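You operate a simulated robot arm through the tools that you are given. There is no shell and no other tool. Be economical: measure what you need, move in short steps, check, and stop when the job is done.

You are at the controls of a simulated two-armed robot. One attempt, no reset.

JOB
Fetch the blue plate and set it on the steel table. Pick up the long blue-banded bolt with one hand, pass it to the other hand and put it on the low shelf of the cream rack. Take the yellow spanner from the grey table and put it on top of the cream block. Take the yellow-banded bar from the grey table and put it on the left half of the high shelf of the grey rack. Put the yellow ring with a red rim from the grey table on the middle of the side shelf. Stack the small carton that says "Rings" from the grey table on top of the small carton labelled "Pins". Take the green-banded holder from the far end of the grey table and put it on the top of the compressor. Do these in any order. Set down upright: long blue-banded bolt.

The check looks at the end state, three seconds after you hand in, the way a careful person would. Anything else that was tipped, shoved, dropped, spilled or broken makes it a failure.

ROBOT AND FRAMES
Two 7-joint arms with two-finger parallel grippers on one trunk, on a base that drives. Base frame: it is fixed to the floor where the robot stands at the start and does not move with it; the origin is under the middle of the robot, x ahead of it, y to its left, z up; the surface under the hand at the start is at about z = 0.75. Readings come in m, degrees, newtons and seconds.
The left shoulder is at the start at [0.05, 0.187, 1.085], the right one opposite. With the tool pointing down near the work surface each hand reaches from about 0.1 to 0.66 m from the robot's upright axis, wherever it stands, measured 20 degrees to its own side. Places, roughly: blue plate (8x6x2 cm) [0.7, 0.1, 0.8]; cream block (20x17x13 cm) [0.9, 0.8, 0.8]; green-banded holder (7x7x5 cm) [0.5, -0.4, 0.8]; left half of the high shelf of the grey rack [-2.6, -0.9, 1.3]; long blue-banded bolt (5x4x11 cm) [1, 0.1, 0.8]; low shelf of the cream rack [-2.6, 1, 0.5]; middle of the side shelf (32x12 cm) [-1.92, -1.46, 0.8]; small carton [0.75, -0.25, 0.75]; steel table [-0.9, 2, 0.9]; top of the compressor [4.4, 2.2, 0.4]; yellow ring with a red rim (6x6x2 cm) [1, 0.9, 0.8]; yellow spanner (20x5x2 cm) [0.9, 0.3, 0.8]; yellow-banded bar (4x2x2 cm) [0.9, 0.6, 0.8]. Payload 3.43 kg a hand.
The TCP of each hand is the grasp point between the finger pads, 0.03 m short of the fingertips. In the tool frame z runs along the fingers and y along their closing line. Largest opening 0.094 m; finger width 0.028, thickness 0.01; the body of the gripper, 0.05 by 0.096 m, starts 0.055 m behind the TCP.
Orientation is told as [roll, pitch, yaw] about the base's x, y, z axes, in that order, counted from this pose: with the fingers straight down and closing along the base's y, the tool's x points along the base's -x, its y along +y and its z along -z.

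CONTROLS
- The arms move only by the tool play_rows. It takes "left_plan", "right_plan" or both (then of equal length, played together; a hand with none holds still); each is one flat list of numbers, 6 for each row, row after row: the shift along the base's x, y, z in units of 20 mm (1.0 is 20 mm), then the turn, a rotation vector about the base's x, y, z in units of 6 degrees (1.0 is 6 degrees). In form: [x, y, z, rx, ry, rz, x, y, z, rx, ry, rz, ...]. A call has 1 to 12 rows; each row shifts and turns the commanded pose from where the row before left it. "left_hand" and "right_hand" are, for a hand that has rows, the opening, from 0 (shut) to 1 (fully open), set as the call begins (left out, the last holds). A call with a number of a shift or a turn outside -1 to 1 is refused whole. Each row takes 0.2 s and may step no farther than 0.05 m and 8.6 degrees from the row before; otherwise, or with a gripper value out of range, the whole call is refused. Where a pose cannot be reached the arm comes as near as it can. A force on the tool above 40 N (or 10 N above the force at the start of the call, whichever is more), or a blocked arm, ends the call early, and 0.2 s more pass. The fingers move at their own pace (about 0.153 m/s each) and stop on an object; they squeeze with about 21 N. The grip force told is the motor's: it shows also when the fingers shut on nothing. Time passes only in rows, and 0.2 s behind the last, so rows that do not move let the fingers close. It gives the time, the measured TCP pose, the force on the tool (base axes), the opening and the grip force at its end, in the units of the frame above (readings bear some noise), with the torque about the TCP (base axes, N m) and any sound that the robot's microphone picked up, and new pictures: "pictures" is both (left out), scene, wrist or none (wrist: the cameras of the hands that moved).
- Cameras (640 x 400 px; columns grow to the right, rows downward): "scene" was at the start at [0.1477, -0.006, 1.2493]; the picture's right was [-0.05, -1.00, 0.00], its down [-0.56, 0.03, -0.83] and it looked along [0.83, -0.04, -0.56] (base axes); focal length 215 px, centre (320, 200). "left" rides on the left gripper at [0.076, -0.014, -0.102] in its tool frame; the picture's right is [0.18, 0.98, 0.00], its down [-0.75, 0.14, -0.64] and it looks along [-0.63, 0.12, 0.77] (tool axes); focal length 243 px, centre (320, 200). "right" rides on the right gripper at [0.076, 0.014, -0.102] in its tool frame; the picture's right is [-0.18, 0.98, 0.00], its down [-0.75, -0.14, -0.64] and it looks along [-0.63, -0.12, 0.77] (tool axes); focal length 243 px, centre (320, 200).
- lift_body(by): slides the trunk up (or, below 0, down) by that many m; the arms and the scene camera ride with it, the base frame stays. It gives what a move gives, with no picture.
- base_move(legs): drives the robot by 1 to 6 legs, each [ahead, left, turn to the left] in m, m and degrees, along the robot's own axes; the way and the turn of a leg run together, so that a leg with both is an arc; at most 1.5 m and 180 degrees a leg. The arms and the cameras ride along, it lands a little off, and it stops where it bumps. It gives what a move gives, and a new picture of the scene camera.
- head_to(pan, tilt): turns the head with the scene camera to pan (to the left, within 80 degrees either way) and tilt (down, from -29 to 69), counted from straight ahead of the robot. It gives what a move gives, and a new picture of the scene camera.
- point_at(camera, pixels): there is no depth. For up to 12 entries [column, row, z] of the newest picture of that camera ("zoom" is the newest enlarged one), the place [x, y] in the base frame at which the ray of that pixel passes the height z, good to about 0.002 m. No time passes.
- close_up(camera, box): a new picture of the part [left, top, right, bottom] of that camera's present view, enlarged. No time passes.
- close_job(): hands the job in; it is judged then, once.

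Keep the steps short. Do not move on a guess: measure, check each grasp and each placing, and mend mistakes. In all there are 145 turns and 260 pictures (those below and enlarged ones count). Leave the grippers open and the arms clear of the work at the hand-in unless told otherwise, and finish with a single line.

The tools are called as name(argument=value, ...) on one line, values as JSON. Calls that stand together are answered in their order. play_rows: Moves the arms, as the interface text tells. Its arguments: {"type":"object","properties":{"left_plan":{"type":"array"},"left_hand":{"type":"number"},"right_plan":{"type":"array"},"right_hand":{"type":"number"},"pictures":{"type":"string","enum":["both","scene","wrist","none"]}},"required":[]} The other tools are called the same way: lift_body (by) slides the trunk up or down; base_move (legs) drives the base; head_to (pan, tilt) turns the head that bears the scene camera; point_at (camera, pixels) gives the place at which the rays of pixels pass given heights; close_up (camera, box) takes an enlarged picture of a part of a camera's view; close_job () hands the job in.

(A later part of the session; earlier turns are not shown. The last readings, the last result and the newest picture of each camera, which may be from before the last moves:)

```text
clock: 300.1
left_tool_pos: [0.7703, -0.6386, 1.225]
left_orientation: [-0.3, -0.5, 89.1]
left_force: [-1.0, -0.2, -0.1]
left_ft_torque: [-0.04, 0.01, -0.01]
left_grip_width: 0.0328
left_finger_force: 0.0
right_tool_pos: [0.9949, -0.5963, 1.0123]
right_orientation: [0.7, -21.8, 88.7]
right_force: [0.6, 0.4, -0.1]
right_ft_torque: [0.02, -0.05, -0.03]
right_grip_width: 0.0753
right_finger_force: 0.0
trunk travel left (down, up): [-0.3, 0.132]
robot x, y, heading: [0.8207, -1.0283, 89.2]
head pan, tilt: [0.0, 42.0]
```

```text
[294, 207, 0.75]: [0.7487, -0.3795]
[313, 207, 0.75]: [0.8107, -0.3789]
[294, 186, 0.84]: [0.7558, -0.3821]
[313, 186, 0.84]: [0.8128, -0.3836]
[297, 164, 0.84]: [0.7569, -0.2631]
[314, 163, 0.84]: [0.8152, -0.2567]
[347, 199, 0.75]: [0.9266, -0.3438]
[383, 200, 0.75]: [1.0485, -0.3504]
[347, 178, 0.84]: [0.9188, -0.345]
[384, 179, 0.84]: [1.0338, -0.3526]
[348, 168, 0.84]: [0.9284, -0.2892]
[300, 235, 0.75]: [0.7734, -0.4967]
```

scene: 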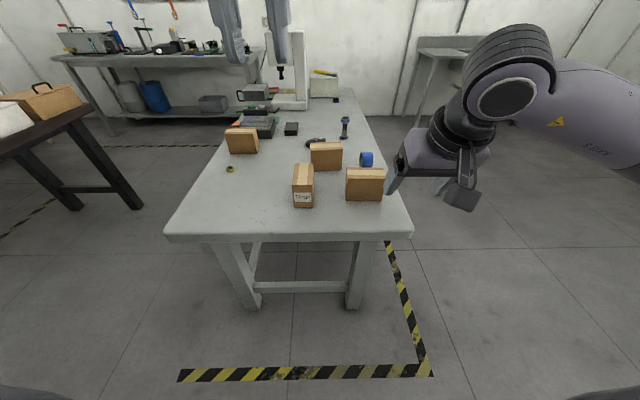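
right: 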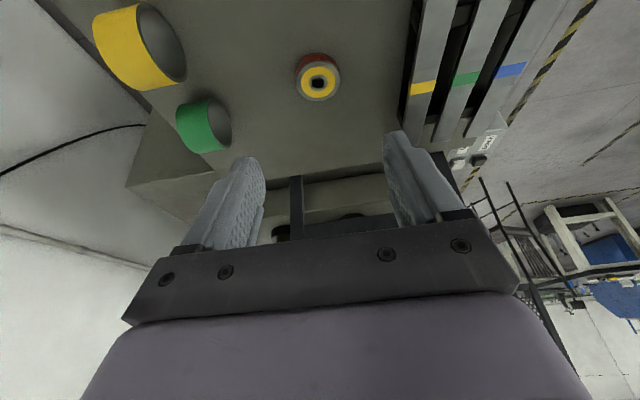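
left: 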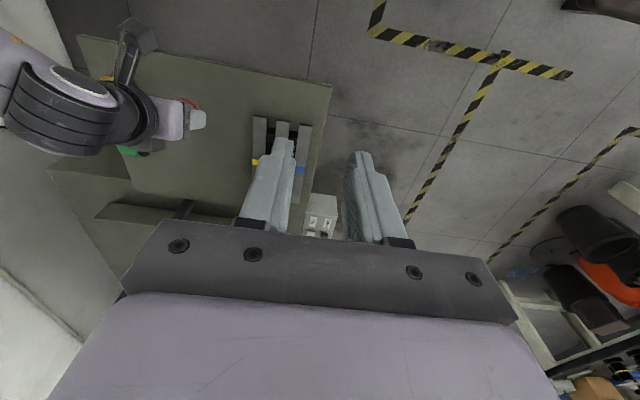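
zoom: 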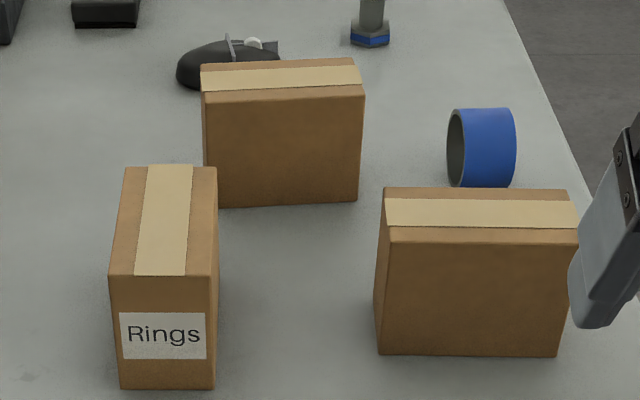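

"Rings" is confirmed: its centre is about (0.783, -0.32), and Pins is at about (0.98, -0.325). I drive so the right hand can serve both, open it, straighten the tilt, and go above Rings.

base_move(legs=[[0.17, 0.17, 0.8]])

play_rows(right_plan=[-0.35, 0.875, -0.6, -0.61, 0, 0, -0.35, 0.875, -0.6, -0.61, 0, 0, -0.35, 0.875, -0.6, -0.61, 0, 0, -0.35, 0.875, -0.6, -0.61, 0, 0, -0.35, 0.875, -0.6, -0.61, 0, 0, -0.35, 0.875, -0.6, -0.61, 0, 0], right_hand=1, pictures="both")

```text
clock: 302.3
left_tool_pos: [0.5927, -0.4729, 1.2243]
left_orientation: [-0.3, -0.6, 90.0]
left_force: [-0.9, 0.3, -0.2]
left_ft_torque: [-0.04, -0.02, 0.03]
left_grip_width: 0.0328
left_finger_force: 0.1
right_tool_pos: [0.8173, -0.4256, 1.0112]
right_orientation: [0.7, -21.8, 89.6]
right_force: [-0.7, 0.3, -0.6]
right_ft_torque: [-0.01, 0.03, 0.0]
right_grip_width: 0.0752
right_finger_force: 0.0
trunk travel left (down, up): [-0.3, 0.132]
robot x, y, heading: [0.6508, -0.861, 90.1]
head pan, tilt: [0.0, 42.0]
```

scene: 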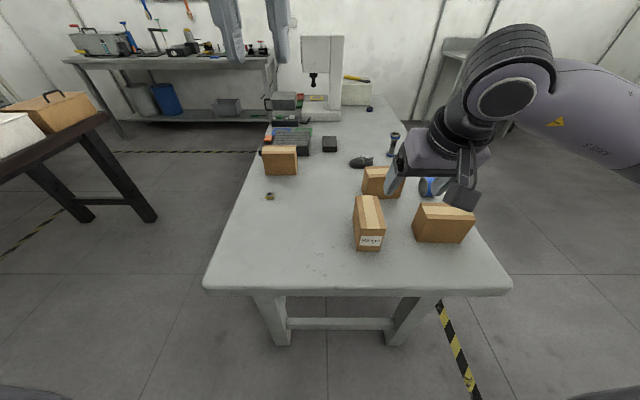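

```text
clock: 303.7
left_tool_pos: [0.5936, -0.472, 1.2244]
left_orientation: [-0.4, -0.5, 90.2]
left_force: [0.8, -0.4, -0.6]
left_ft_torque: [-0.01, -0.01, -0.08]
left_grip_width: 0.0329
left_finger_force: 0.1
right_tool_pos: [0.7747, -0.3216, 0.9389]
right_orientation: [0.6, 0.1, 89.7]
right_force: [0.4, 0.4, -1.0]
right_ft_torque: [-0.01, -0.05, -0.01]
right_grip_width: 0.0938
right_finger_force: 0.0
trunk travel left (down, up): [-0.3, 0.132]
robot x, y, heading: [0.6478, -0.8589, 90.1]
head pan, tilt: [0.0, 42.0]
```

scene: 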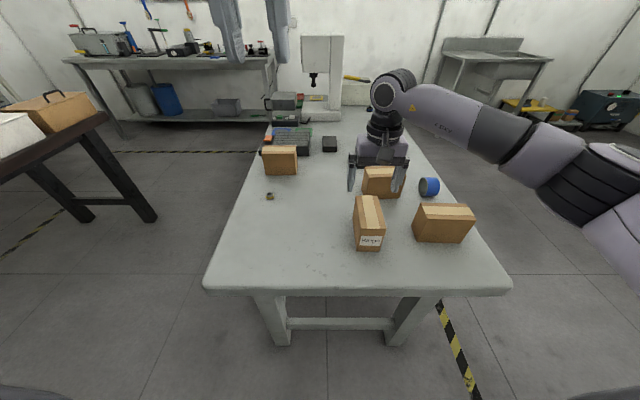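
right: 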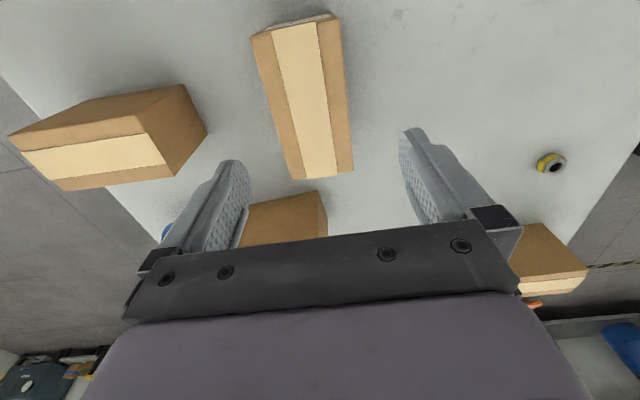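

I refine the carton corners from the wrist view.

point_at(camera="right", pixels=[[297, 179, 0.84], [353, 172, 0.84], [253, 40, 0.84], [337, 25, 0.84], [22, 150, 0.84], [140, 117, 0.84], [170, 178, 0.84], [68, 190, 0.84], [306, 105, 0.84]])

```text
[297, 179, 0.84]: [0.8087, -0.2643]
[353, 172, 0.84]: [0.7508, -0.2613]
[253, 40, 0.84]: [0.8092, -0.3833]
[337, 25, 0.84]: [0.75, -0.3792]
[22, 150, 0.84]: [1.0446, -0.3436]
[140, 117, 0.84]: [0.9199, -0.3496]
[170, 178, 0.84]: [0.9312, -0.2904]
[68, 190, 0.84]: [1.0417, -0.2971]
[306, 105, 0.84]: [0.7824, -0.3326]
```

Rings spans x 0.750–0.809 and y -0.381 to -0.263. Pins' centre is (0.983, -0.320). Descend, then close on Rings.

play_rows(right_plan=[0.25, 0, -0.9, 0, 0, 0, 0, 0, -1, 0, 0, 0, 0, 0, -1, 0, 0, 0, 0, 0, -1, 0, 0, 0, 0, 0, -1, 0, 0, 0, 0, 0, -1, 0, 0, 0, 0, 0, 0, 0, 0, 0], pictures="none")

play_rows(right_plan=[0, 0, 0, 0, 0, 0, 0, 0, 0, 0, 0, 0, 0, 0, 0, 0, 0, 0], right_hand=0, pictures="wrist")

```text
clock: 305.3
left_tool_pos: [0.5923, -0.4724, 1.2245]
left_orientation: [-0.2, -0.5, 90.1]
left_force: [0.2, -0.7, 0.1]
left_ft_torque: [0.0, 0.01, 0.01]
left_grip_width: 0.0329
left_finger_force: 0.0
right_tool_pos: [0.7803, -0.3222, 0.8205]
right_orientation: [0.6, 0.1, 89.7]
right_force: [-0.3, 0.4, -0.5]
right_ft_torque: [-0.01, -0.02, 0.03]
right_grip_width: 0.094
right_finger_force: 0.0
trunk travel left (down, up): [-0.3, 0.132]
robot x, y, heading: [0.6515, -0.8639, 90.2]
head pan, tilt: [0.0, 42.0]
```

```text
clock: 306.1
left_tool_pos: [0.5931, -0.4729, 1.2241]
left_orientation: [-0.3, -0.5, 90.1]
left_force: [0.7, -0.6, 0.1]
left_ft_torque: [0.01, 0.03, 0.02]
left_grip_width: 0.0327
left_finger_force: 0.1
right_tool_pos: [0.7794, -0.3211, 0.8206]
right_orientation: [0.6, 0.1, 89.8]
right_force: [-0.6, -0.9, 0.5]
right_ft_torque: [0.11, -0.05, 0.03]
right_grip_width: 0.0664
right_finger_force: 21.2
trunk travel left (down, up): [-0.3, 0.132]
robot x, y, heading: [0.6534, -0.8614, 90.1]
head pan, tilt: [0.0, 42.0]
```

right: 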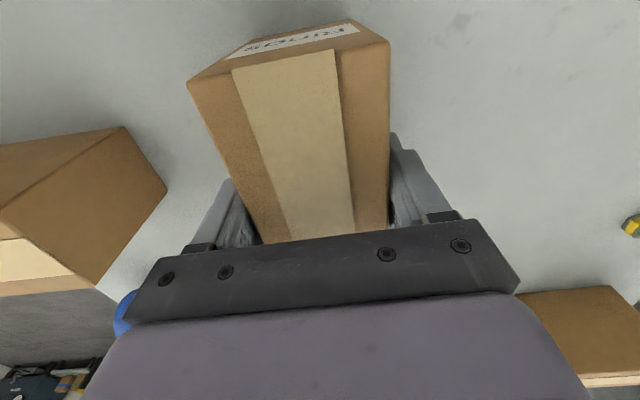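

Gripped (66 mm). Lift, then swing over to Pins, turning -90° to align the cartons.

play_rows(right_plan=[0, 0, 0.9, 0, 0, 0, 0, 0, 1, 0, 0, 0, 0, 0, 1, 0, 0, 0, 0, 0, 1, 0, 0, 0, 0, 0, 1, 0, 0, 0, 0, 0, 1, 0, 0, 0, 0, 0, 1, 0, 0, 0, 0.68, 0, 0.5, 0, 0, -1, 0.68, 0, 0, 0, 0, -1, 0.68, 0, 0, 0, 0, -1, 0.68, 0, 0, 0, 0, -1, 0.68, 0, 0, 0, 0, -1], pictures="none")

play_rows(right_plan=[0.68, 0, 0, 0, 0, -1, 0.68, 0, 0, 0, 0, -1, 0.68, 0, 0, 0, 0, -1, 0.68, 0, 0, 0, 0, -1, 0.68, 0, 0, 0, 0, -1, 0.68, 0, 0, 0, 0, -1, 0.68, 0, 0, 0, 0, -1, 0.68, 0, 0, 0, 0, -1, 0.68, 0, 0, 0, 0, -1, 0.68, 0, 0, 0, 0, -0.95], pictures="both")

```text
clock: 308.7
left_tool_pos: [0.5936, -0.4732, 1.2236]
left_orientation: [-0.2, -0.4, 90.0]
left_force: [0.1, 0.9, 0.5]
left_ft_torque: [-0.01, 0.02, -0.01]
left_grip_width: 0.0327
left_finger_force: 0.1
right_tool_pos: [0.8481, -0.3206, 0.9695]
right_orientation: [0.5, 0.1, 59.6]
right_force: [-0.7, -1.0, -4.1]
right_ft_torque: [0.05, 0.0, 0.03]
right_grip_width: 0.0664
right_finger_force: 21.0
trunk travel left (down, up): [-0.3, 0.132]
robot x, y, heading: [0.65, -0.8594, 90.3]
head pan, tilt: [0.0, 42.0]
```

```text
clock: 310.9
left_tool_pos: [0.5936, -0.4718, 1.2234]
left_orientation: [-0.2, -0.5, 90.1]
left_force: [0.6, -0.2, 0.3]
left_ft_torque: [0.04, -0.02, 0.0]
left_grip_width: 0.0328
left_finger_force: 0.0
right_tool_pos: [0.9843, -0.3206, 0.9702]
right_orientation: [0.6, 0.1, -0.2]
right_force: [-0.1, 0.6, -4.3]
right_ft_torque: [0.0, -0.06, -0.03]
right_grip_width: 0.0663
right_finger_force: 20.6
trunk travel left (down, up): [-0.3, 0.132]
robot x, y, heading: [0.6515, -0.8608, 90.3]
head pan, tilt: [0.0, 42.0]
```

scene: 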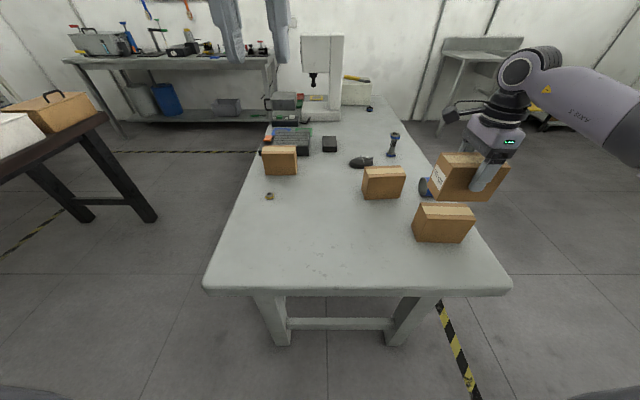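
right: 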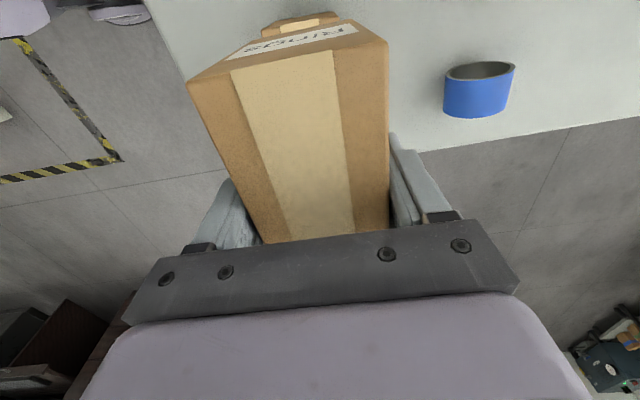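

Aligned over Pins (0.984, -0.321). Lower gently to contact.

play_rows(right_plan=[0, 0, -0.8, 0, 0, 0, 0, 0, -0.8, 0, 0, 0, 0, 0, -0.7, 0, 0, 0, 0, 0, -0.2, 0, 0, 0, 0, 0, -0.15, 0, 0, 0, 0, 0, -0.15, 0, 0, 0, 0, 0, -0.12, 0, 0, 0, 0, 0, -0.12, 0, 0, 0], pictures="both")

```text
clock: 312.7
left_tool_pos: [0.5924, -0.4739, 1.2256]
left_orientation: [-0.3, -0.6, 90.1]
left_force: [-0.5, -0.3, 0.2]
left_ft_torque: [0.02, 0.0, -0.01]
left_grip_width: 0.0329
left_finger_force: 0.1
right_tool_pos: [0.9839, -0.3218, 0.912]
right_orientation: [0.9, 0.2, -0.2]
right_force: [3.3, 2.1, 18.8]
right_ft_torque: [-0.52, -0.02, -0.29]
right_grip_width: 0.0664
right_finger_force: 20.9
trunk travel left (down, up): [-0.3, 0.132]
robot x, y, heading: [0.6512, -0.8591, 89.7]
head pan, tilt: [0.0, 42.0]
```

scene: 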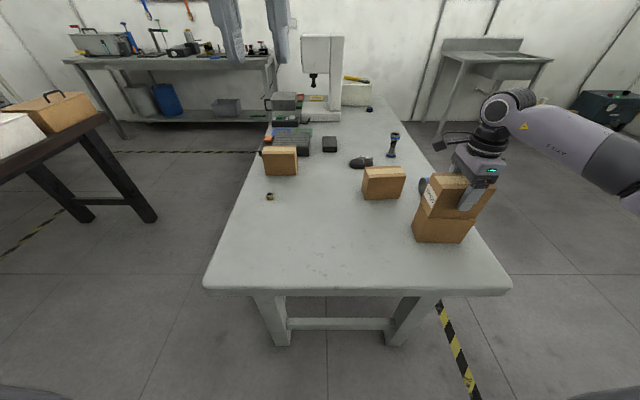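
right: 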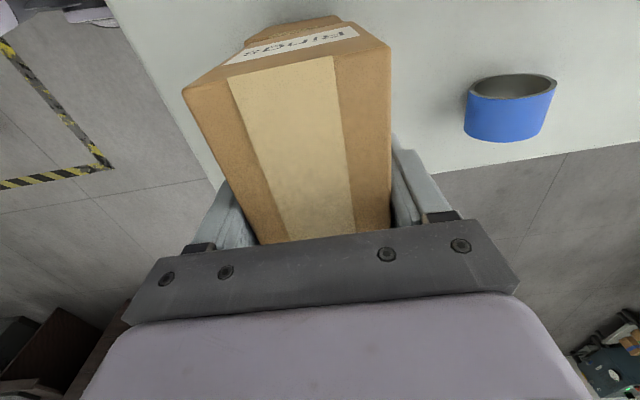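

Contact. Ease, open fully and rise straight.

play_rows(right_plan=[0, 0, 0.08, 0, 0, 0, 0, 0, 0, 0, 0, 0, 0, 0, 0, 0, 0, 0], right_hand=1, pictures="none")

play_rows(right_plan=[0, 0, 0.5, 0, 0, 0, 0, 0, 1, 0, 0, 0, 0, 0, 1, 0, 0, 0, 0, 0, 1, 0, 0, 0, 0, 0, 1, 0, 0, 0, -0.5, -0.5, 1, 0, 0, 1, -0.5, -0.5, 0.5, 0, 0, 1, -0.5, -0.5, 0, 0, 0, 1, -0.5, -0.5, 0, 0, 0, 1, -0.5, -0.5, 0, 0, 0, 1, -0.5, -0.5, 0, 0, 0, 1, -0.5, -0.5, 0, 0, 0, 1], pictures="scene")

close_up(camera="scene", box=[340, 120, 500, 250])

```text
clock: 313.5
left_tool_pos: [0.5924, -0.4728, 1.2244]
left_orientation: [-0.3, -0.5, 90.1]
left_force: [0.7, -0.4, -1.2]
left_ft_torque: [0.03, 0.02, -0.01]
left_grip_width: 0.0329
left_finger_force: 0.2
right_tool_pos: [0.985, -0.3213, 0.9099]
right_orientation: [0.5, 0.1, -0.1]
right_force: [-1.2, 0.8, -0.2]
right_ft_torque: [0.0, 0.02, 0.04]
right_grip_width: 0.0941
right_finger_force: 0.0
trunk travel left (down, up): [-0.3, 0.132]
robot x, y, heading: [0.6488, -0.8643, 90.1]
head pan, tilt: [0.0, 42.0]
```

```text
clock: 316.1
left_tool_pos: [0.5935, -0.4726, 1.2248]
left_orientation: [-0.4, -0.5, 90.0]
left_force: [-0.7, 0.5, 0.0]
left_ft_torque: [-0.03, 0.0, -0.03]
left_grip_width: 0.0328
left_finger_force: 0.0
right_tool_pos: [0.9146, -0.3918, 1.0315]
right_orientation: [0.6, 0.1, 42.1]
right_force: [-0.1, 0.2, 0.0]
right_ft_torque: [-0.05, 0.0, 0.01]
right_grip_width: 0.0938
right_finger_force: 0.1
trunk travel left (down, up): [-0.3, 0.132]
robot x, y, heading: [0.6525, -0.8614, 89.9]
head pan, tilt: [0.0, 42.0]
```

scene: 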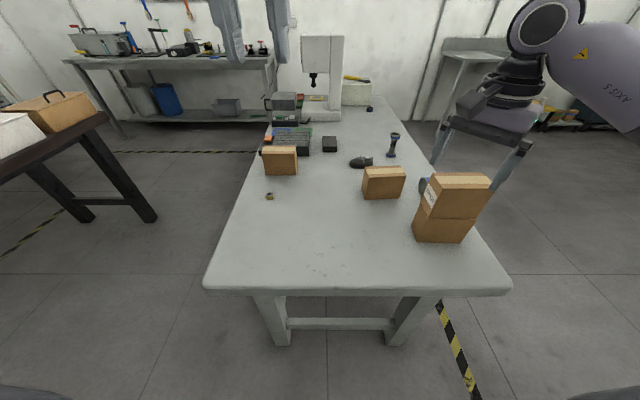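

```text
3.08 times, centred on (420, 185) of scene
```

zoom: 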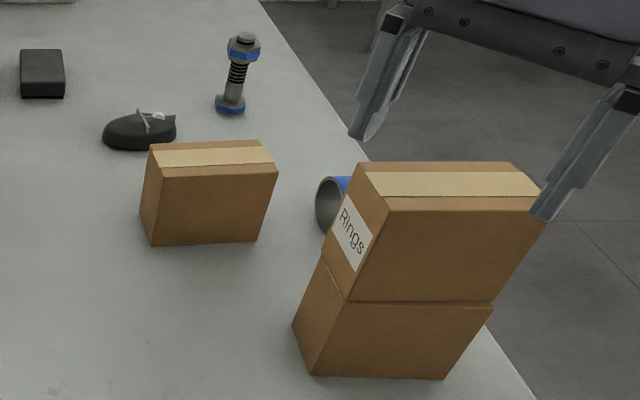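

The stack is neat. Next the bolt: I drive around to the far side of the table, facing -x.

base_move(legs=[[-0.15, 0, 0], [0, -1.1, 0], [1.1, 0, 0], [0, 0, 90], [0.25, 0, 0]])

```text
clock: 337.5
left_tool_pos: [1.1536, 0.061, 1.2248]
left_orientation: [-0.3, -0.5, 176.0]
left_force: [-0.9, 0.2, 0.4]
left_ft_torque: [0.04, 0.0, 0.0]
left_grip_width: 0.033
left_finger_force: 0.0
right_tool_pos: [1.0957, 0.3874, 1.0302]
right_orientation: [0.6, 0.1, 128.0]
right_force: [-0.2, 0.4, -0.4]
right_ft_torque: [0.0, -0.03, 0.01]
right_grip_width: 0.0938
right_finger_force: 0.0
trunk travel left (down, up): [-0.3, 0.132]
robot x, y, heading: [1.5452, 0.0958, 176.1]
head pan, tilt: [0.0, 42.0]
```

scene: 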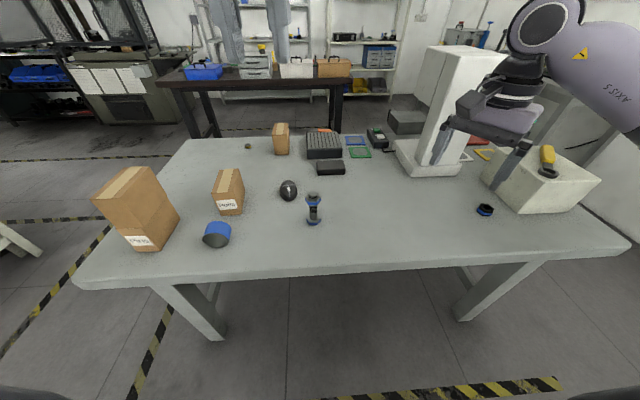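

I align and shift slightly so the left hand faces the bolt.

base_move(legs=[[0.09, -0.11, 3.9]])

close_up(camera="scene", box=[260, 170, 360, 240])

```text
clock: 339.1
left_tool_pos: [1.0701, 0.1481, 1.2242]
left_orientation: [-0.3, -0.5, -180.0]
left_force: [-0.5, 0.1, 1.0]
left_ft_torque: [-0.02, 0.0, 0.01]
left_grip_width: 0.0326
left_finger_force: 0.0
right_tool_pos: [0.9885, 0.4687, 1.0303]
right_orientation: [0.6, 0.1, 132.0]
right_force: [-0.1, 0.5, -0.6]
right_ft_torque: [-0.02, 0.01, 0.01]
right_grip_width: 0.0941
right_finger_force: 0.1
trunk travel left (down, up): [-0.3, 0.132]
robot x, y, heading: [1.4612, 0.2087, 180.0]
head pan, tilt: [0.0, 42.0]
```

scene: 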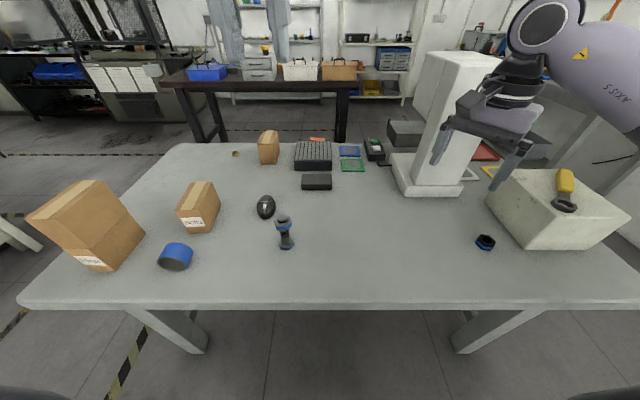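

```text
5.71 times, centred on (310, 205) of scene
```

zoom: 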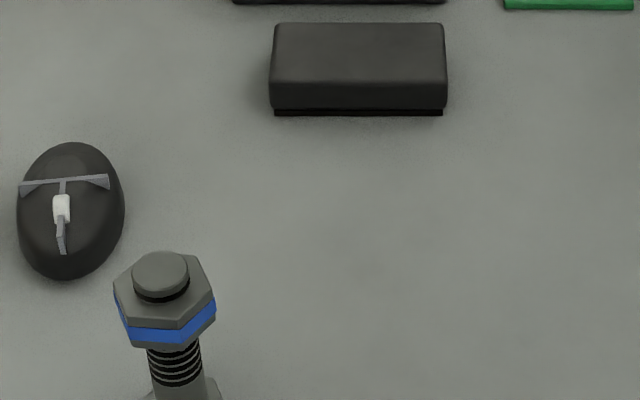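

The bolt has a hex nut near its top. I bring the left hand above it, turned +30° so the fingers can meet flats, and check.

play_rows(left_plan=[-0.43, -0.15, -1, 0, 0, 1, -0.43, -0.15, -1, 0, 0, 1, -0.43, -0.15, -1, 0, 0, 1, -0.43, -0.15, -1, 0, 0, 1, -0.43, -0.15, -1, 0, 0, 1, -0.43, -0.15, -1, 0, 0, 0, -0.43, -0.15, -1, 0, 0, 0, -0.43, -0.15, -1, 0, 0, 0, -0.43, -0.15, -1, 0, 0, 0, -0.43, -0.15, -1, 0, 0, 0, -0.43, -0.15, -1, 0, 0, 0, -0.43, -0.15, -1, 0, 0, 0], left_hand=1, pictures="wrist")

close_up(camera="left", box=[240, 80, 400, 200])

```text
clock: 341.7
left_tool_pos: [0.967, 0.1106, 0.9851]
left_orientation: [-0.3, -0.5, -150.0]
left_force: [0.6, -0.1, -0.2]
left_ft_torque: [0.03, 0.0, 0.02]
left_grip_width: 0.0939
left_finger_force: 0.1
right_tool_pos: [0.9889, 0.467, 1.0302]
right_orientation: [0.6, 0.1, 132.0]
right_force: [0.8, -0.3, 0.2]
right_ft_torque: [0.02, 0.02, 0.01]
right_grip_width: 0.0941
right_finger_force: 0.0
trunk travel left (down, up): [-0.3, 0.132]
robot x, y, heading: [1.4559, 0.2053, 180.1]
head pan, tilt: [0.0, 42.0]
```

left: 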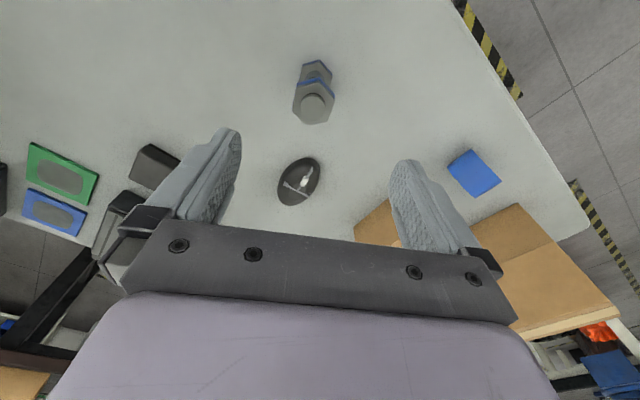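

```text
3.33 times, centred on (320, 140) of left
```

zoom: 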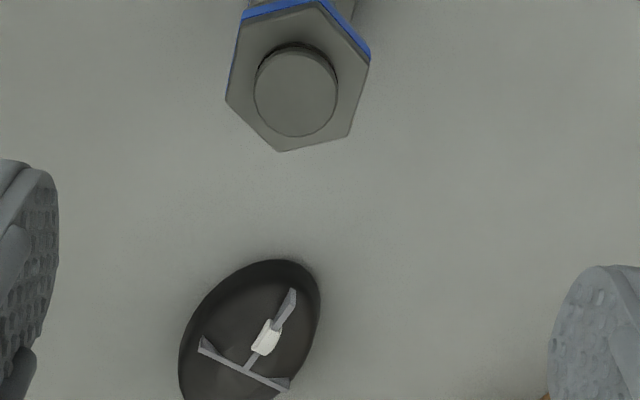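

The flats are aligned with the fingers. I locate the nut's centre.

point_at(camera="left", pixels=[[312.5, 106.4, 0.86], [312.5, 106.4, 0.845], [314, 64, 0.76]])

```text
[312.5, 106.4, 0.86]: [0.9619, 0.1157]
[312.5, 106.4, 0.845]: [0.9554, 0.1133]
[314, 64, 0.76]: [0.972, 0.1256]
```

Centre ≈ (0.963, 0.114). Descend to z 0.85 and close.

play_rows(left_plan=[-0.2, 0.17, -0.9, 0, 0, 0, 0, 0, -0.95, 0, 0, 0, 0, 0, -0.95, 0, 0, 0, 0, 0, -0.95, 0, 0, 0, 0, 0, -1, 0, 0, 0, 0, 0, -1, 0, 0, 0, 0, 0, -1, 0, 0, 0, 0, 0, 0, 0, 0, 0], pictures="wrist")

play_rows(left_plan=[0, 0, 0, 0, 0, 0, 0, 0, 0, 0, 0, 0, 0, 0, 0, 0, 0, 0, 0, 0, 0, 0, 0, 0], left_hand=0, pictures="both")

```text
clock: 343.5
left_tool_pos: [0.9619, 0.1139, 0.8504]
left_orientation: [-0.3, -0.6, -149.9]
left_force: [-0.2, -0.7, -0.1]
left_ft_torque: [0.02, 0.0, -0.04]
left_grip_width: 0.0942
left_finger_force: 0.0
right_tool_pos: [0.9889, 0.4688, 1.0306]
right_orientation: [0.6, 0.2, 132.1]
right_force: [0.3, 0.0, 0.0]
right_ft_torque: [0.01, 0.01, -0.04]
right_grip_width: 0.0938
right_finger_force: 0.1
trunk travel left (down, up): [-0.3, 0.132]
robot x, y, heading: [1.4598, 0.2102, 180.3]
head pan, tilt: [0.0, 42.0]
```

left: 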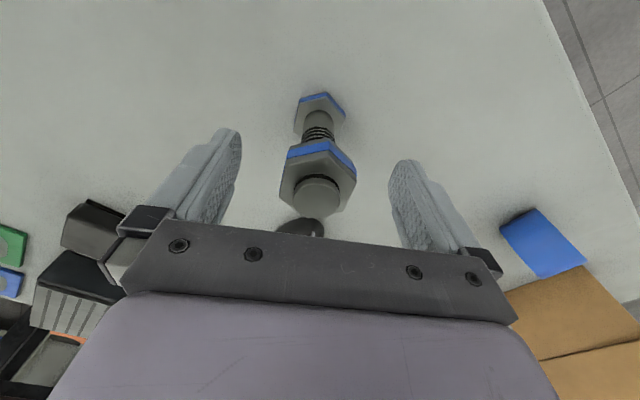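

```text
clock: 344.5
left_tool_pos: [0.9627, 0.1142, 0.8497]
left_orientation: [-0.2, -0.5, -150.0]
left_force: [-0.7, 1.0, -0.1]
left_ft_torque: [0.0, 0.0, -0.04]
left_grip_width: 0.0414
left_finger_force: 21.2
right_tool_pos: [0.9883, 0.468, 1.0304]
right_orientation: [0.6, 0.1, 131.9]
right_force: [0.3, -0.5, -0.2]
right_ft_torque: [-0.04, 0.02, -0.02]
right_grip_width: 0.0941
right_finger_force: 0.0
trunk travel left (down, up): [-0.3, 0.132]
robot x, y, heading: [1.4588, 0.2073, 180.0]
head pan, tilt: [0.0, 42.0]
```

scene: 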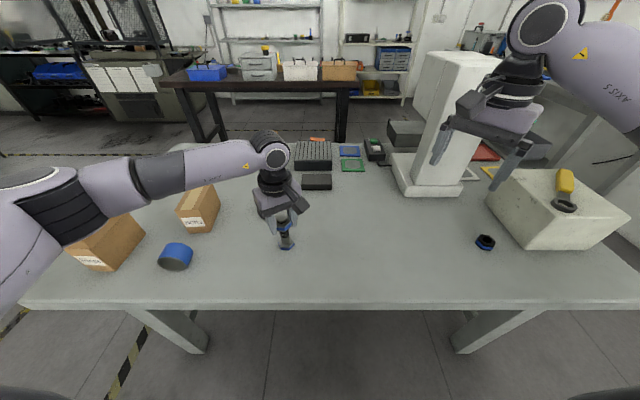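
left: 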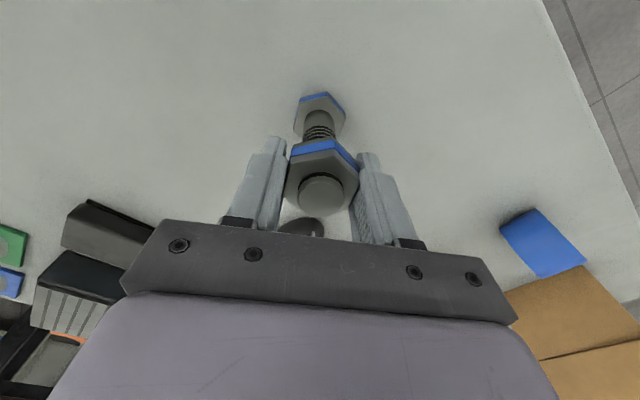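

Bolt gripped on flats (41 mm). I lift it to z≈1.08 and meanwhile turn the right hand to yaw ~200° at a waiting spot.

play_rows(left_plan=[-0.05, 0.23, 0.96, 0, 0, 0, -0.05, 0.23, 0.96, 0, 0, 0, -0.05, 0.23, 0.96, 0, 0, 0, -0.05, 0.23, 0.96, 0, 0, 0, -0.05, 0.23, 0.96, 0, 0, 0, -0.05, 0.23, 0.96, 0, 0, 0, -0.05, 0.23, 0.96, 0, 0, 0, -0.05, 0.23, 0.96, 0, 0, 0, -0.05, 0.23, 0.96, 0, 0, 0, -0.05, 0.23, 0.96, 0, 0, 0, -0.05, 0.23, 0.96, 0, 0, 0, -0.05, 0.23, 0.96, 0, 0, 0], right_plan=[0.5, -0.4, 0.2, 0, 0, 0.95, 0.5, -0.4, 0.2, 0, 0, 0.95, 0.5, -0.4, 0.2, 0, 0, 0.95, 0.5, -0.4, 0.2, 0, 0, 0.95, 0.5, -0.4, 0.2, 0, 0, 0.95, 0.5, -0.4, 0.2, 0, 0, 0.95, 0.5, -0.4, 0.2, 0, 0, 0.95, 0.5, -0.4, 0.2, 0, 0, 0.95, 0.5, -0.4, 0.2, 0, 0, 0.95, 0.5, -0.4, 0.2, 0, 0, 0.95, 0.5, -0.4, 0.2, 0, 0, 0.95, 0.5, -0.4, 0.2, 0, 0, 0.95], right_hand=1, pictures="scene")

```text
clock: 347.1
left_tool_pos: [0.9513, 0.1702, 1.0796]
left_orientation: [-0.3, -0.6, -150.1]
left_force: [-0.1, -0.3, -5.8]
left_ft_torque: [-0.01, 0.0, 0.01]
left_grip_width: 0.0405
left_finger_force: 20.6
right_tool_pos: [1.1085, 0.371, 1.0789]
right_orientation: [0.6, 0.1, -159.4]
right_force: [0.5, 0.2, -0.3]
right_ft_torque: [0.01, 0.0, 0.03]
right_grip_width: 0.0939
right_finger_force: 0.1
trunk travel left (down, up): [-0.3, 0.132]
robot x, y, heading: [1.4564, 0.205, 180.1]
head pan, tilt: [0.0, 42.0]
```

scene: 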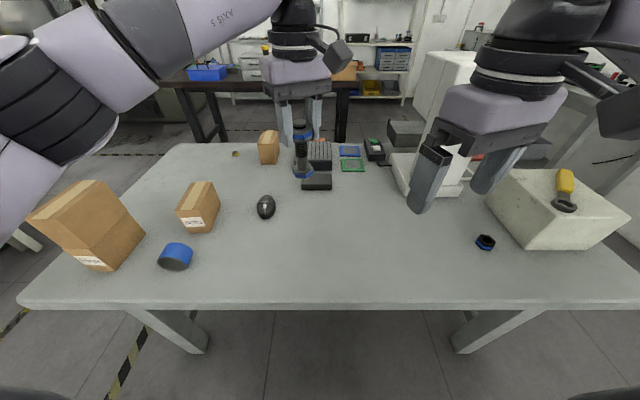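

Next: tilt the right hand 72° forward (fingers nearly level) while moving to a standoff 13 cm short of the bolt's shank.

play_rows(right_plan=[-0.17, -0.66, -0.05, -0.342, 0.94, 0, -0.17, -0.66, -0.05, -0.342, 0.94, 0, -0.17, -0.66, -0.05, -0.342, 0.94, 0, -0.17, -0.66, -0.05, -0.342, 0.94, 0, -0.17, -0.66, -0.05, -0.342, 0.94, 0, -0.17, -0.66, -0.05, -0.342, 0.94, 0, -0.17, -0.66, -0.05, -0.342, 0.94, 0, -0.17, -0.66, -0.05, -0.342, 0.94, 0, -0.17, -0.66, -0.05, -0.342, 0.94, 0, -0.17, -0.66, -0.05, -0.342, 0.94, 0, -0.17, -0.66, -0.05, -0.342, 0.94, 0, -0.17, -0.66, -0.05, -0.342, 0.94, 0], pictures="both")

```text
clock: 349.7
left_tool_pos: [0.9505, 0.1693, 1.0782]
left_orientation: [-0.2, -0.5, -149.9]
left_force: [1.1, 0.6, -5.6]
left_ft_torque: [-0.01, -0.04, 0.0]
left_grip_width: 0.0405
left_finger_force: 21.2
right_tool_pos: [1.0673, 0.2122, 1.0678]
right_orientation: [-0.5, -72.0, -158.9]
right_force: [0.0, 0.7, -0.7]
right_ft_torque: [-0.03, 0.02, 0.0]
right_grip_width: 0.094
right_finger_force: 0.0
trunk travel left (down, up): [-0.3, 0.132]
robot x, y, heading: [1.4609, 0.203, 179.9]
head pan, tilt: [0.0, 42.0]
```

scene: 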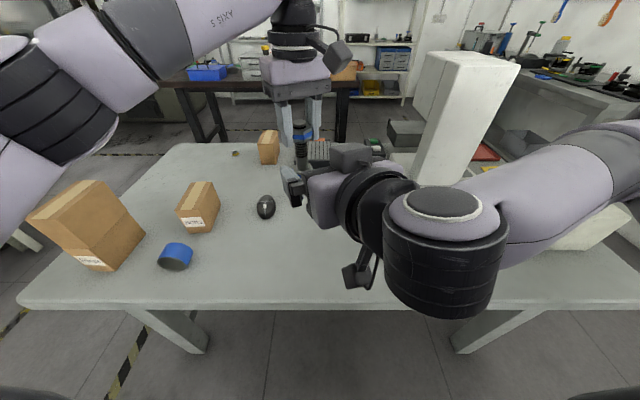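
right: 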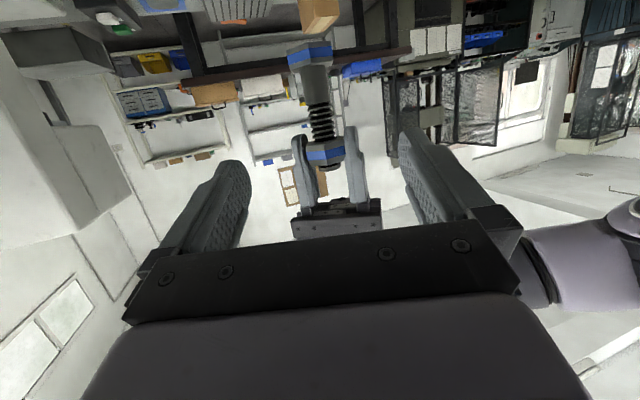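

Very well lined up: the shank is at (318, 105) between the open fingers, on the approach axis. Advance 13 cm along the fingers.

play_rows(right_plan=[-0.834, -0.306, -0.29, 0, 0, 0, -0.834, -0.306, -0.29, 0, 0, 0, -0.834, -0.306, -0.29, 0, 0, 0, -0.834, -0.306, -0.29, 0, 0, 0, -0.834, -0.306, -0.29, 0, 0, 0, -0.834, -0.306, -0.29, 0, 0, 0, -0.834, -0.306, -0.29, 0, 0, 0], pictures="both")

```text
clock: 351.3
left_tool_pos: [0.9497, 0.1704, 1.0794]
left_orientation: [-0.2, -0.6, -150.0]
left_force: [-1.0, 0.0, -6.5]
left_ft_torque: [-0.01, 0.02, -0.01]
left_grip_width: 0.0405
left_finger_force: 20.7
right_tool_pos: [0.9497, 0.1705, 1.0259]
right_orientation: [-0.6, -71.9, -158.9]
right_force: [0.3, -0.2, 0.2]
right_ft_torque: [-0.02, 0.04, 0.02]
right_grip_width: 0.0941
right_finger_force: 0.0
trunk travel left (down, up): [-0.3, 0.132]
robot x, y, heading: [1.4551, 0.2046, 180.1]
head pan, tilt: [0.0, 42.0]
```

scene: 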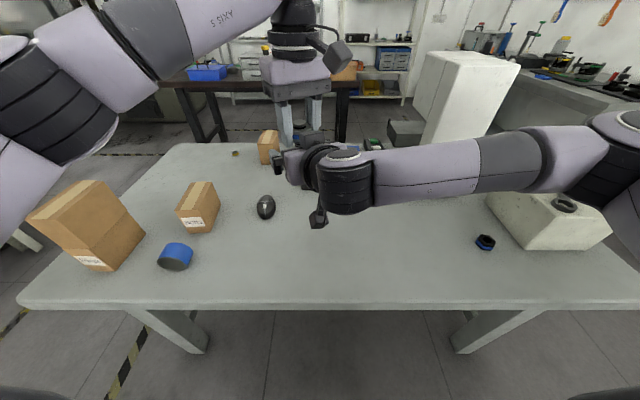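
right: 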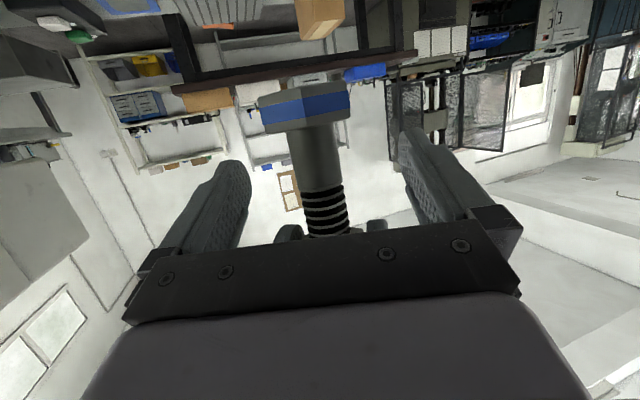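

The shank sits right between the pads. Close the right hand on it.

play_rows(right_plan=[0, 0, 0, 0, 0, 0, 0, 0, 0, 0, 0, 0, 0, 0, 0, 0, 0, 0, 0, 0, 0, 0, 0, 0], right_hand=0, pictures="none")

play_rows(left_plan=[0, 0, 0, 0, 0, 0, 0, 0, 0, 0, 0, 0, 0, 0, 0, 0, 0, 0], left_hand=0.75, pictures="none")

play_rows(left_plan=[0, 0, 0.6, 0, 0, 0, 0, 0, 1, 0, 0, 0, 0, 0, 1, 0, 0, 0, 0, 0, 1, 0, 0, 0, 0, 0, 1, 0, 0, 0, 0, 0, 1, 0, 0, 0, 0.3, -0.8, 0.5, 0, 0, -1, 0.3, -0.8, 0, 0, 0, -1, 0.3, -0.8, 0, 0, 0, -1, 0.3, -0.8, 0, 0, 0, -1, 0.3, -0.8, 0, 0, 0, -1, 0.3, -0.8, 0, 0, 0, 0], pictures="both")

```text
clock: 352.3
left_tool_pos: [0.9511, 0.1705, 1.0798]
left_orientation: [-0.3, -0.6, -150.0]
left_force: [0.3, 4.2, -5.0]
left_ft_torque: [-0.05, -0.05, -0.01]
left_grip_width: 0.0406
left_finger_force: 20.7
right_tool_pos: [0.9497, 0.1709, 1.0258]
right_orientation: [-0.7, -71.9, -158.7]
right_force: [0.6, -3.8, 0.2]
right_ft_torque: [0.26, 0.06, -0.03]
right_grip_width: 0.0279
right_finger_force: 21.3
trunk travel left (down, up): [-0.3, 0.132]
robot x, y, heading: [1.4606, 0.2075, 180.1]
head pan, tilt: [0.0, 42.0]
```

```text
clock: 353.1
left_tool_pos: [0.9505, 0.1693, 1.0795]
left_orientation: [-0.3, -0.5, -150.0]
left_force: [0.1, 0.4, -1.1]
left_ft_torque: [0.01, 0.02, -0.01]
left_grip_width: 0.0705
left_finger_force: 0.0
right_tool_pos: [0.9508, 0.172, 1.0265]
right_orientation: [-0.5, -71.8, -158.8]
right_force: [0.1, 0.7, -0.9]
right_ft_torque: [-0.02, -0.02, 0.03]
right_grip_width: 0.028
right_finger_force: 20.8
trunk travel left (down, up): [-0.3, 0.132]
robot x, y, heading: [1.4562, 0.2043, 180.0]
head pan, tilt: [0.0, 42.0]
```

```text
clock: 355.7
left_tool_pos: [0.9868, 0.0738, 1.2024]
left_orientation: [-0.2, -0.4, 179.8]
left_force: [0.0, 0.8, -0.5]
left_ft_torque: [0.02, 0.0, 0.0]
left_grip_width: 0.0704
left_finger_force: 0.1
right_tool_pos: [0.9506, 0.1699, 1.0264]
right_orientation: [-0.7, -71.8, -158.7]
right_force: [0.0, -0.4, -1.2]
right_ft_torque: [0.01, -0.01, -0.01]
right_grip_width: 0.028
right_finger_force: 21.2
trunk travel left (down, up): [-0.3, 0.132]
robot x, y, heading: [1.4548, 0.2061, 180.0]
head pan, tilt: [0.0, 42.0]
```

scene: 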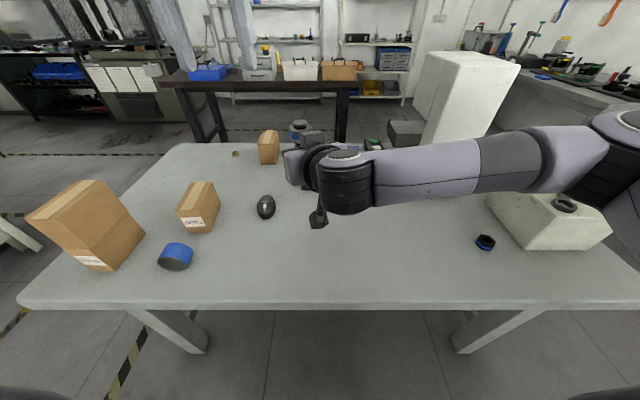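
left: 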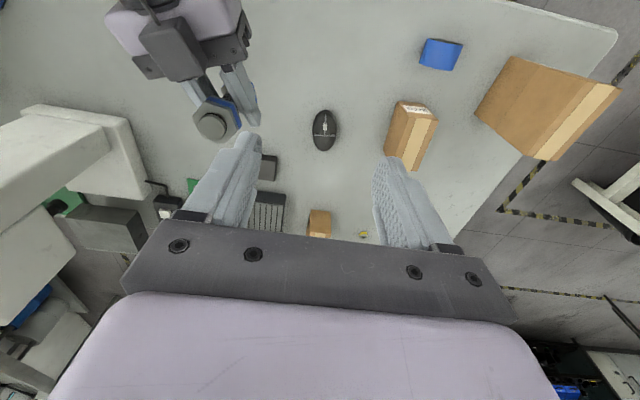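

Passed: the right hand holds the bolt (28 mm on the shank). I pull the left hand back out of the way and drive around to the cream rack.

play_rows(left_plan=[1, 0, 0.5, 0, 0, 0, 1, 0, 0.5, 0, 0, 0, 1, 0, 0.5, 0, 0, 0, 1, 0, 0.5, 0, 0, 0, 1, 0, 0.5, 0, 0, 0, 1, 0, 0.5, 0, 0, 0, 1, 0, 0, 0, 0, 0, 1, 0, 0, 0, 0, 0, 1, 0, 0, 0, 0, 0, 1, 0, 0, 0, 0, 0], pictures="none")

base_move(legs=[[-0.2, 0, 0], [0, -1.04, 0], [1.5, 0, 0], [1.5, 0, 0]])

```text
clock: 357.9
left_tool_pos: [1.1849, 0.0738, 1.2632]
left_orientation: [-0.3, -0.5, -179.9]
left_force: [0.0, -0.2, 1.0]
left_ft_torque: [-0.01, 0.03, 0.0]
left_grip_width: 0.0704
left_finger_force: 0.0
right_tool_pos: [0.9497, 0.1702, 1.0254]
right_orientation: [-0.6, -71.9, -158.8]
right_force: [-1.0, 0.4, -0.9]
right_ft_torque: [0.01, 0.03, -0.02]
right_grip_width: 0.028
right_finger_force: 21.2
trunk travel left (down, up): [-0.3, 0.132]
robot x, y, heading: [1.4588, 0.2044, 180.0]
head pan, tilt: [0.0, 42.0]
```

```text
clock: 371.6
left_tool_pos: [0.8521, 1.1002, 1.2615]
left_orientation: [-0.3, -0.4, -178.6]
left_force: [0.0, 0.2, 0.1]
left_ft_torque: [0.02, 0.01, 0.01]
left_grip_width: 0.0703
left_finger_force: 0.0
right_tool_pos: [0.6172, 1.1927, 1.022]
right_orientation: [-0.6, -71.4, -157.3]
right_force: [-0.5, 0.0, 0.1]
right_ft_torque: [0.01, 0.02, -0.03]
right_grip_width: 0.0278
right_finger_force: 21.5
trunk travel left (down, up): [-0.3, 0.132]
robot x, y, heading: [1.1249, 1.2384, -178.8]
head pan, tilt: [0.0, 42.0]
stopped in leg 3: the robot was blocked; the commanded pose is now the measured one
```

scene: 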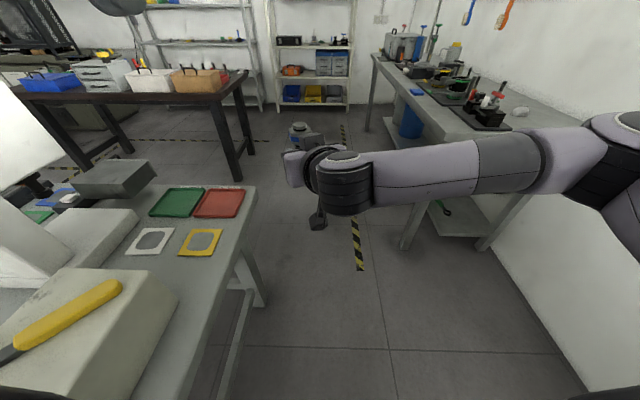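

I grazed the table corner. I strafe right 10 cm, then continue.

base_move(legs=[[0, -0.12, -1.2], [1.3, 0, 0], [1.2, 0, 0]])

```text
clock: 385.1
left_tool_pos: [-1.6578, 1.2533, 1.2623]
left_orientation: [-0.2, -0.4, 179.2]
left_force: [-0.4, -1.0, 0.1]
left_ft_torque: [0.0, -0.03, -0.02]
left_grip_width: 0.0705
left_finger_force: 0.0
right_tool_pos: [-1.8904, 1.353, 1.0244]
right_orientation: [-0.6, -71.6, -159.6]
right_force: [-0.5, 0.7, -1.1]
right_ft_torque: [-0.02, 0.0, 0.03]
right_grip_width: 0.0279
right_finger_force: 21.0
trunk travel left (down, up): [-0.3, 0.132]
robot x, y, heading: [-1.3794, 1.3788, 179.0]
head pan, tilt: [0.0, 42.0]
```

scene: 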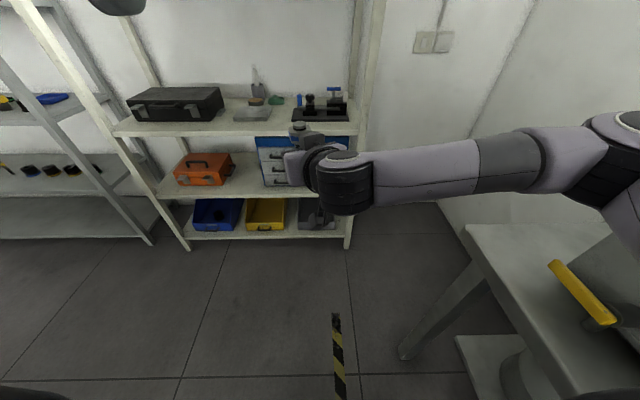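

I measure the gap on the low shelf between the orange toolbox and the drawers.

point_at(camera="scene", pixels=[[233, 180, 0.5], [225, 186, 0.5], [264, 187, 0.5], [250, 196, 0.5], [170, 197, 0.5], [250, 170, 0.5], [250, 133, 0.85], [250, 122, 0.88], [130, 128, 0.88]])

close_up(camera="scene", box=[160, 100, 320, 210])

```text
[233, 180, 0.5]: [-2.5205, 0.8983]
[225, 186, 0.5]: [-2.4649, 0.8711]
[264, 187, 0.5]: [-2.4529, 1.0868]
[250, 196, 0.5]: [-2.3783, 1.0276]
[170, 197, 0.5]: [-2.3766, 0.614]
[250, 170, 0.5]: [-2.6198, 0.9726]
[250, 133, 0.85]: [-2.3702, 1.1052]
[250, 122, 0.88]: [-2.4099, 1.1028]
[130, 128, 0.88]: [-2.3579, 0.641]
```

```text
3.64 times, centred on (240, 155) of scene
```

zoom: 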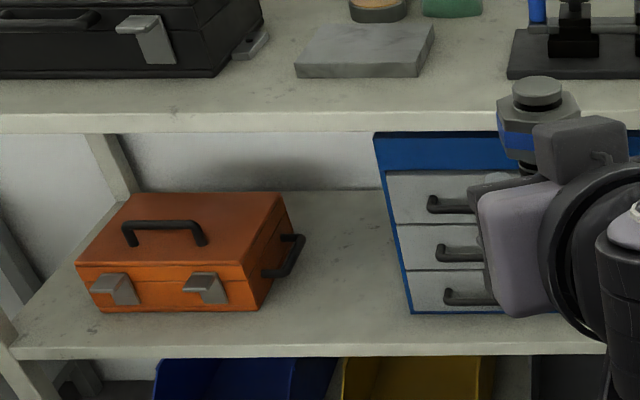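

Free gap: y 0.93–1.085, shelf edge x=-2.378. Target bolt at (-2.44, 1.005). I shift into line, lower the trunk, then lower the right arm.

base_move(legs=[[0.1, 0.345, 1]])

lift_body(by=-0.29)

play_rows(right_plan=[0, 0, -0.8, 0, 0, 0, 0, 0, -0.8, 0, 0, 0, 0, 0, -0.8, 0, 0, 0, 0, 0, -0.8, 0, 0, 0, 0, 0, -0.8, 0, 0, 0, 0, 0, -0.8, 0, 0, 0, 0, 0, -0.8, 0, 0, 0, 0, 0, -0.8, 0, 0, 0], pictures="both")

```text
clock: 388.7
left_tool_pos: [-1.7586, 0.9037, 1.261]
left_orientation: [-0.3, -0.4, -179.6]
left_force: [0.0, -0.8, 0.2]
left_ft_torque: [0.03, 0.02, 0.01]
left_grip_width: 0.0705
left_finger_force: 0.1
right_tool_pos: [-1.9927, 0.9987, 1.0243]
right_orientation: [-0.6, -71.6, -158.4]
right_force: [0.9, -0.2, -1.2]
right_ft_torque: [-0.04, 0.03, 0.01]
right_grip_width: 0.0278
right_finger_force: 21.5
trunk travel left (down, up): [-0.3, 0.132]
robot x, y, heading: [-1.484, 1.0382, -179.8]
head pan, tilt: [0.0, 42.0]
```

scene: 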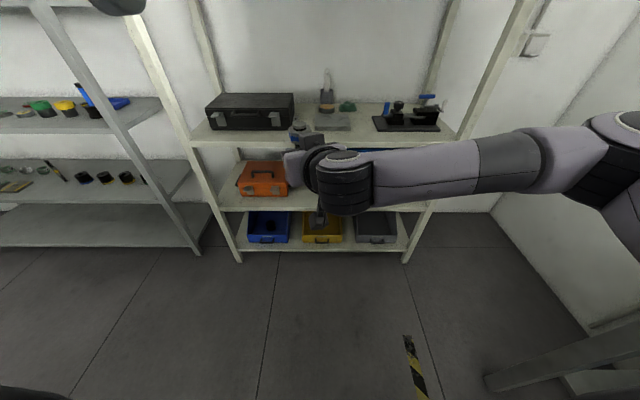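

```text
clock: 391.6
left_tool_pos: [-1.7579, 0.9038, 0.9722]
left_orientation: [-0.3, -0.4, -179.7]
left_force: [-1.2, 0.2, -0.3]
left_ft_torque: [-0.02, 0.02, 0.0]
left_grip_width: 0.0705
left_finger_force: 0.1
right_tool_pos: [-1.9924, 0.9987, 0.734]
right_orientation: [-0.6, -71.6, -158.4]
right_force: [-0.5, 0.5, -1.2]
right_ft_torque: [-0.04, 0.02, -0.01]
right_grip_width: 0.0278
right_finger_force: 20.7
trunk travel left (down, up): [-0.01, 0.422]
robot x, y, heading: [-1.4845, 1.0365, -179.7]
head pan, tilt: [0.0, 42.0]
```

```text
clock: 393.4
left_tool_pos: [-1.757, 0.903, 0.9718]
left_orientation: [-0.3, -0.4, -179.7]
left_force: [0.6, 0.5, -0.1]
left_ft_torque: [0.0, -0.02, 0.0]
left_grip_width: 0.0707
left_finger_force: 0.1
right_tool_pos: [-1.9907, 0.9986, 0.6061]
right_orientation: [-0.5, -71.5, -158.4]
right_force: [-0.7, 1.2, -0.6]
right_ft_torque: [0.0, 0.0, 0.01]
right_grip_width: 0.0281
right_finger_force: 20.8
trunk travel left (down, up): [-0.01, 0.422]
robot x, y, heading: [-1.4859, 1.0344, -179.7]
head pan, tilt: [0.0, 42.0]
```

scene: 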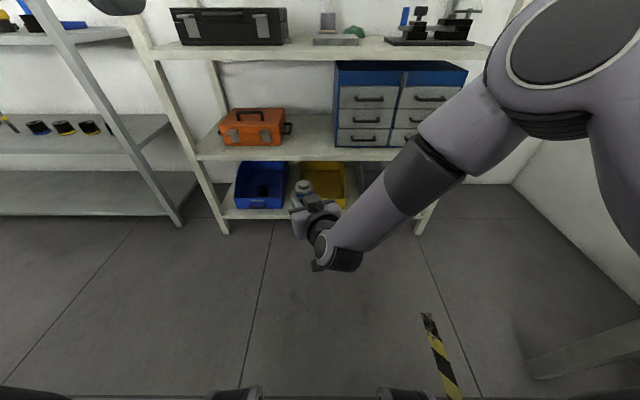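
right: 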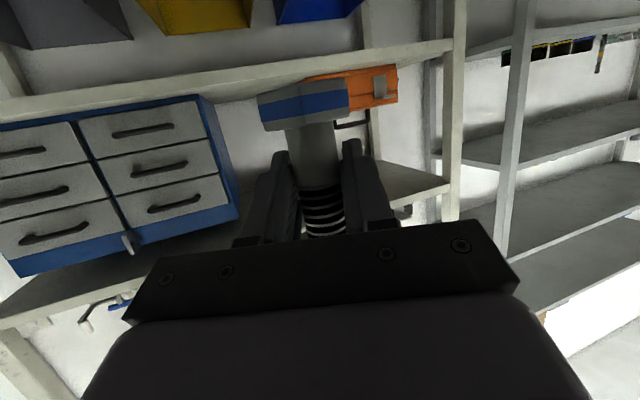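

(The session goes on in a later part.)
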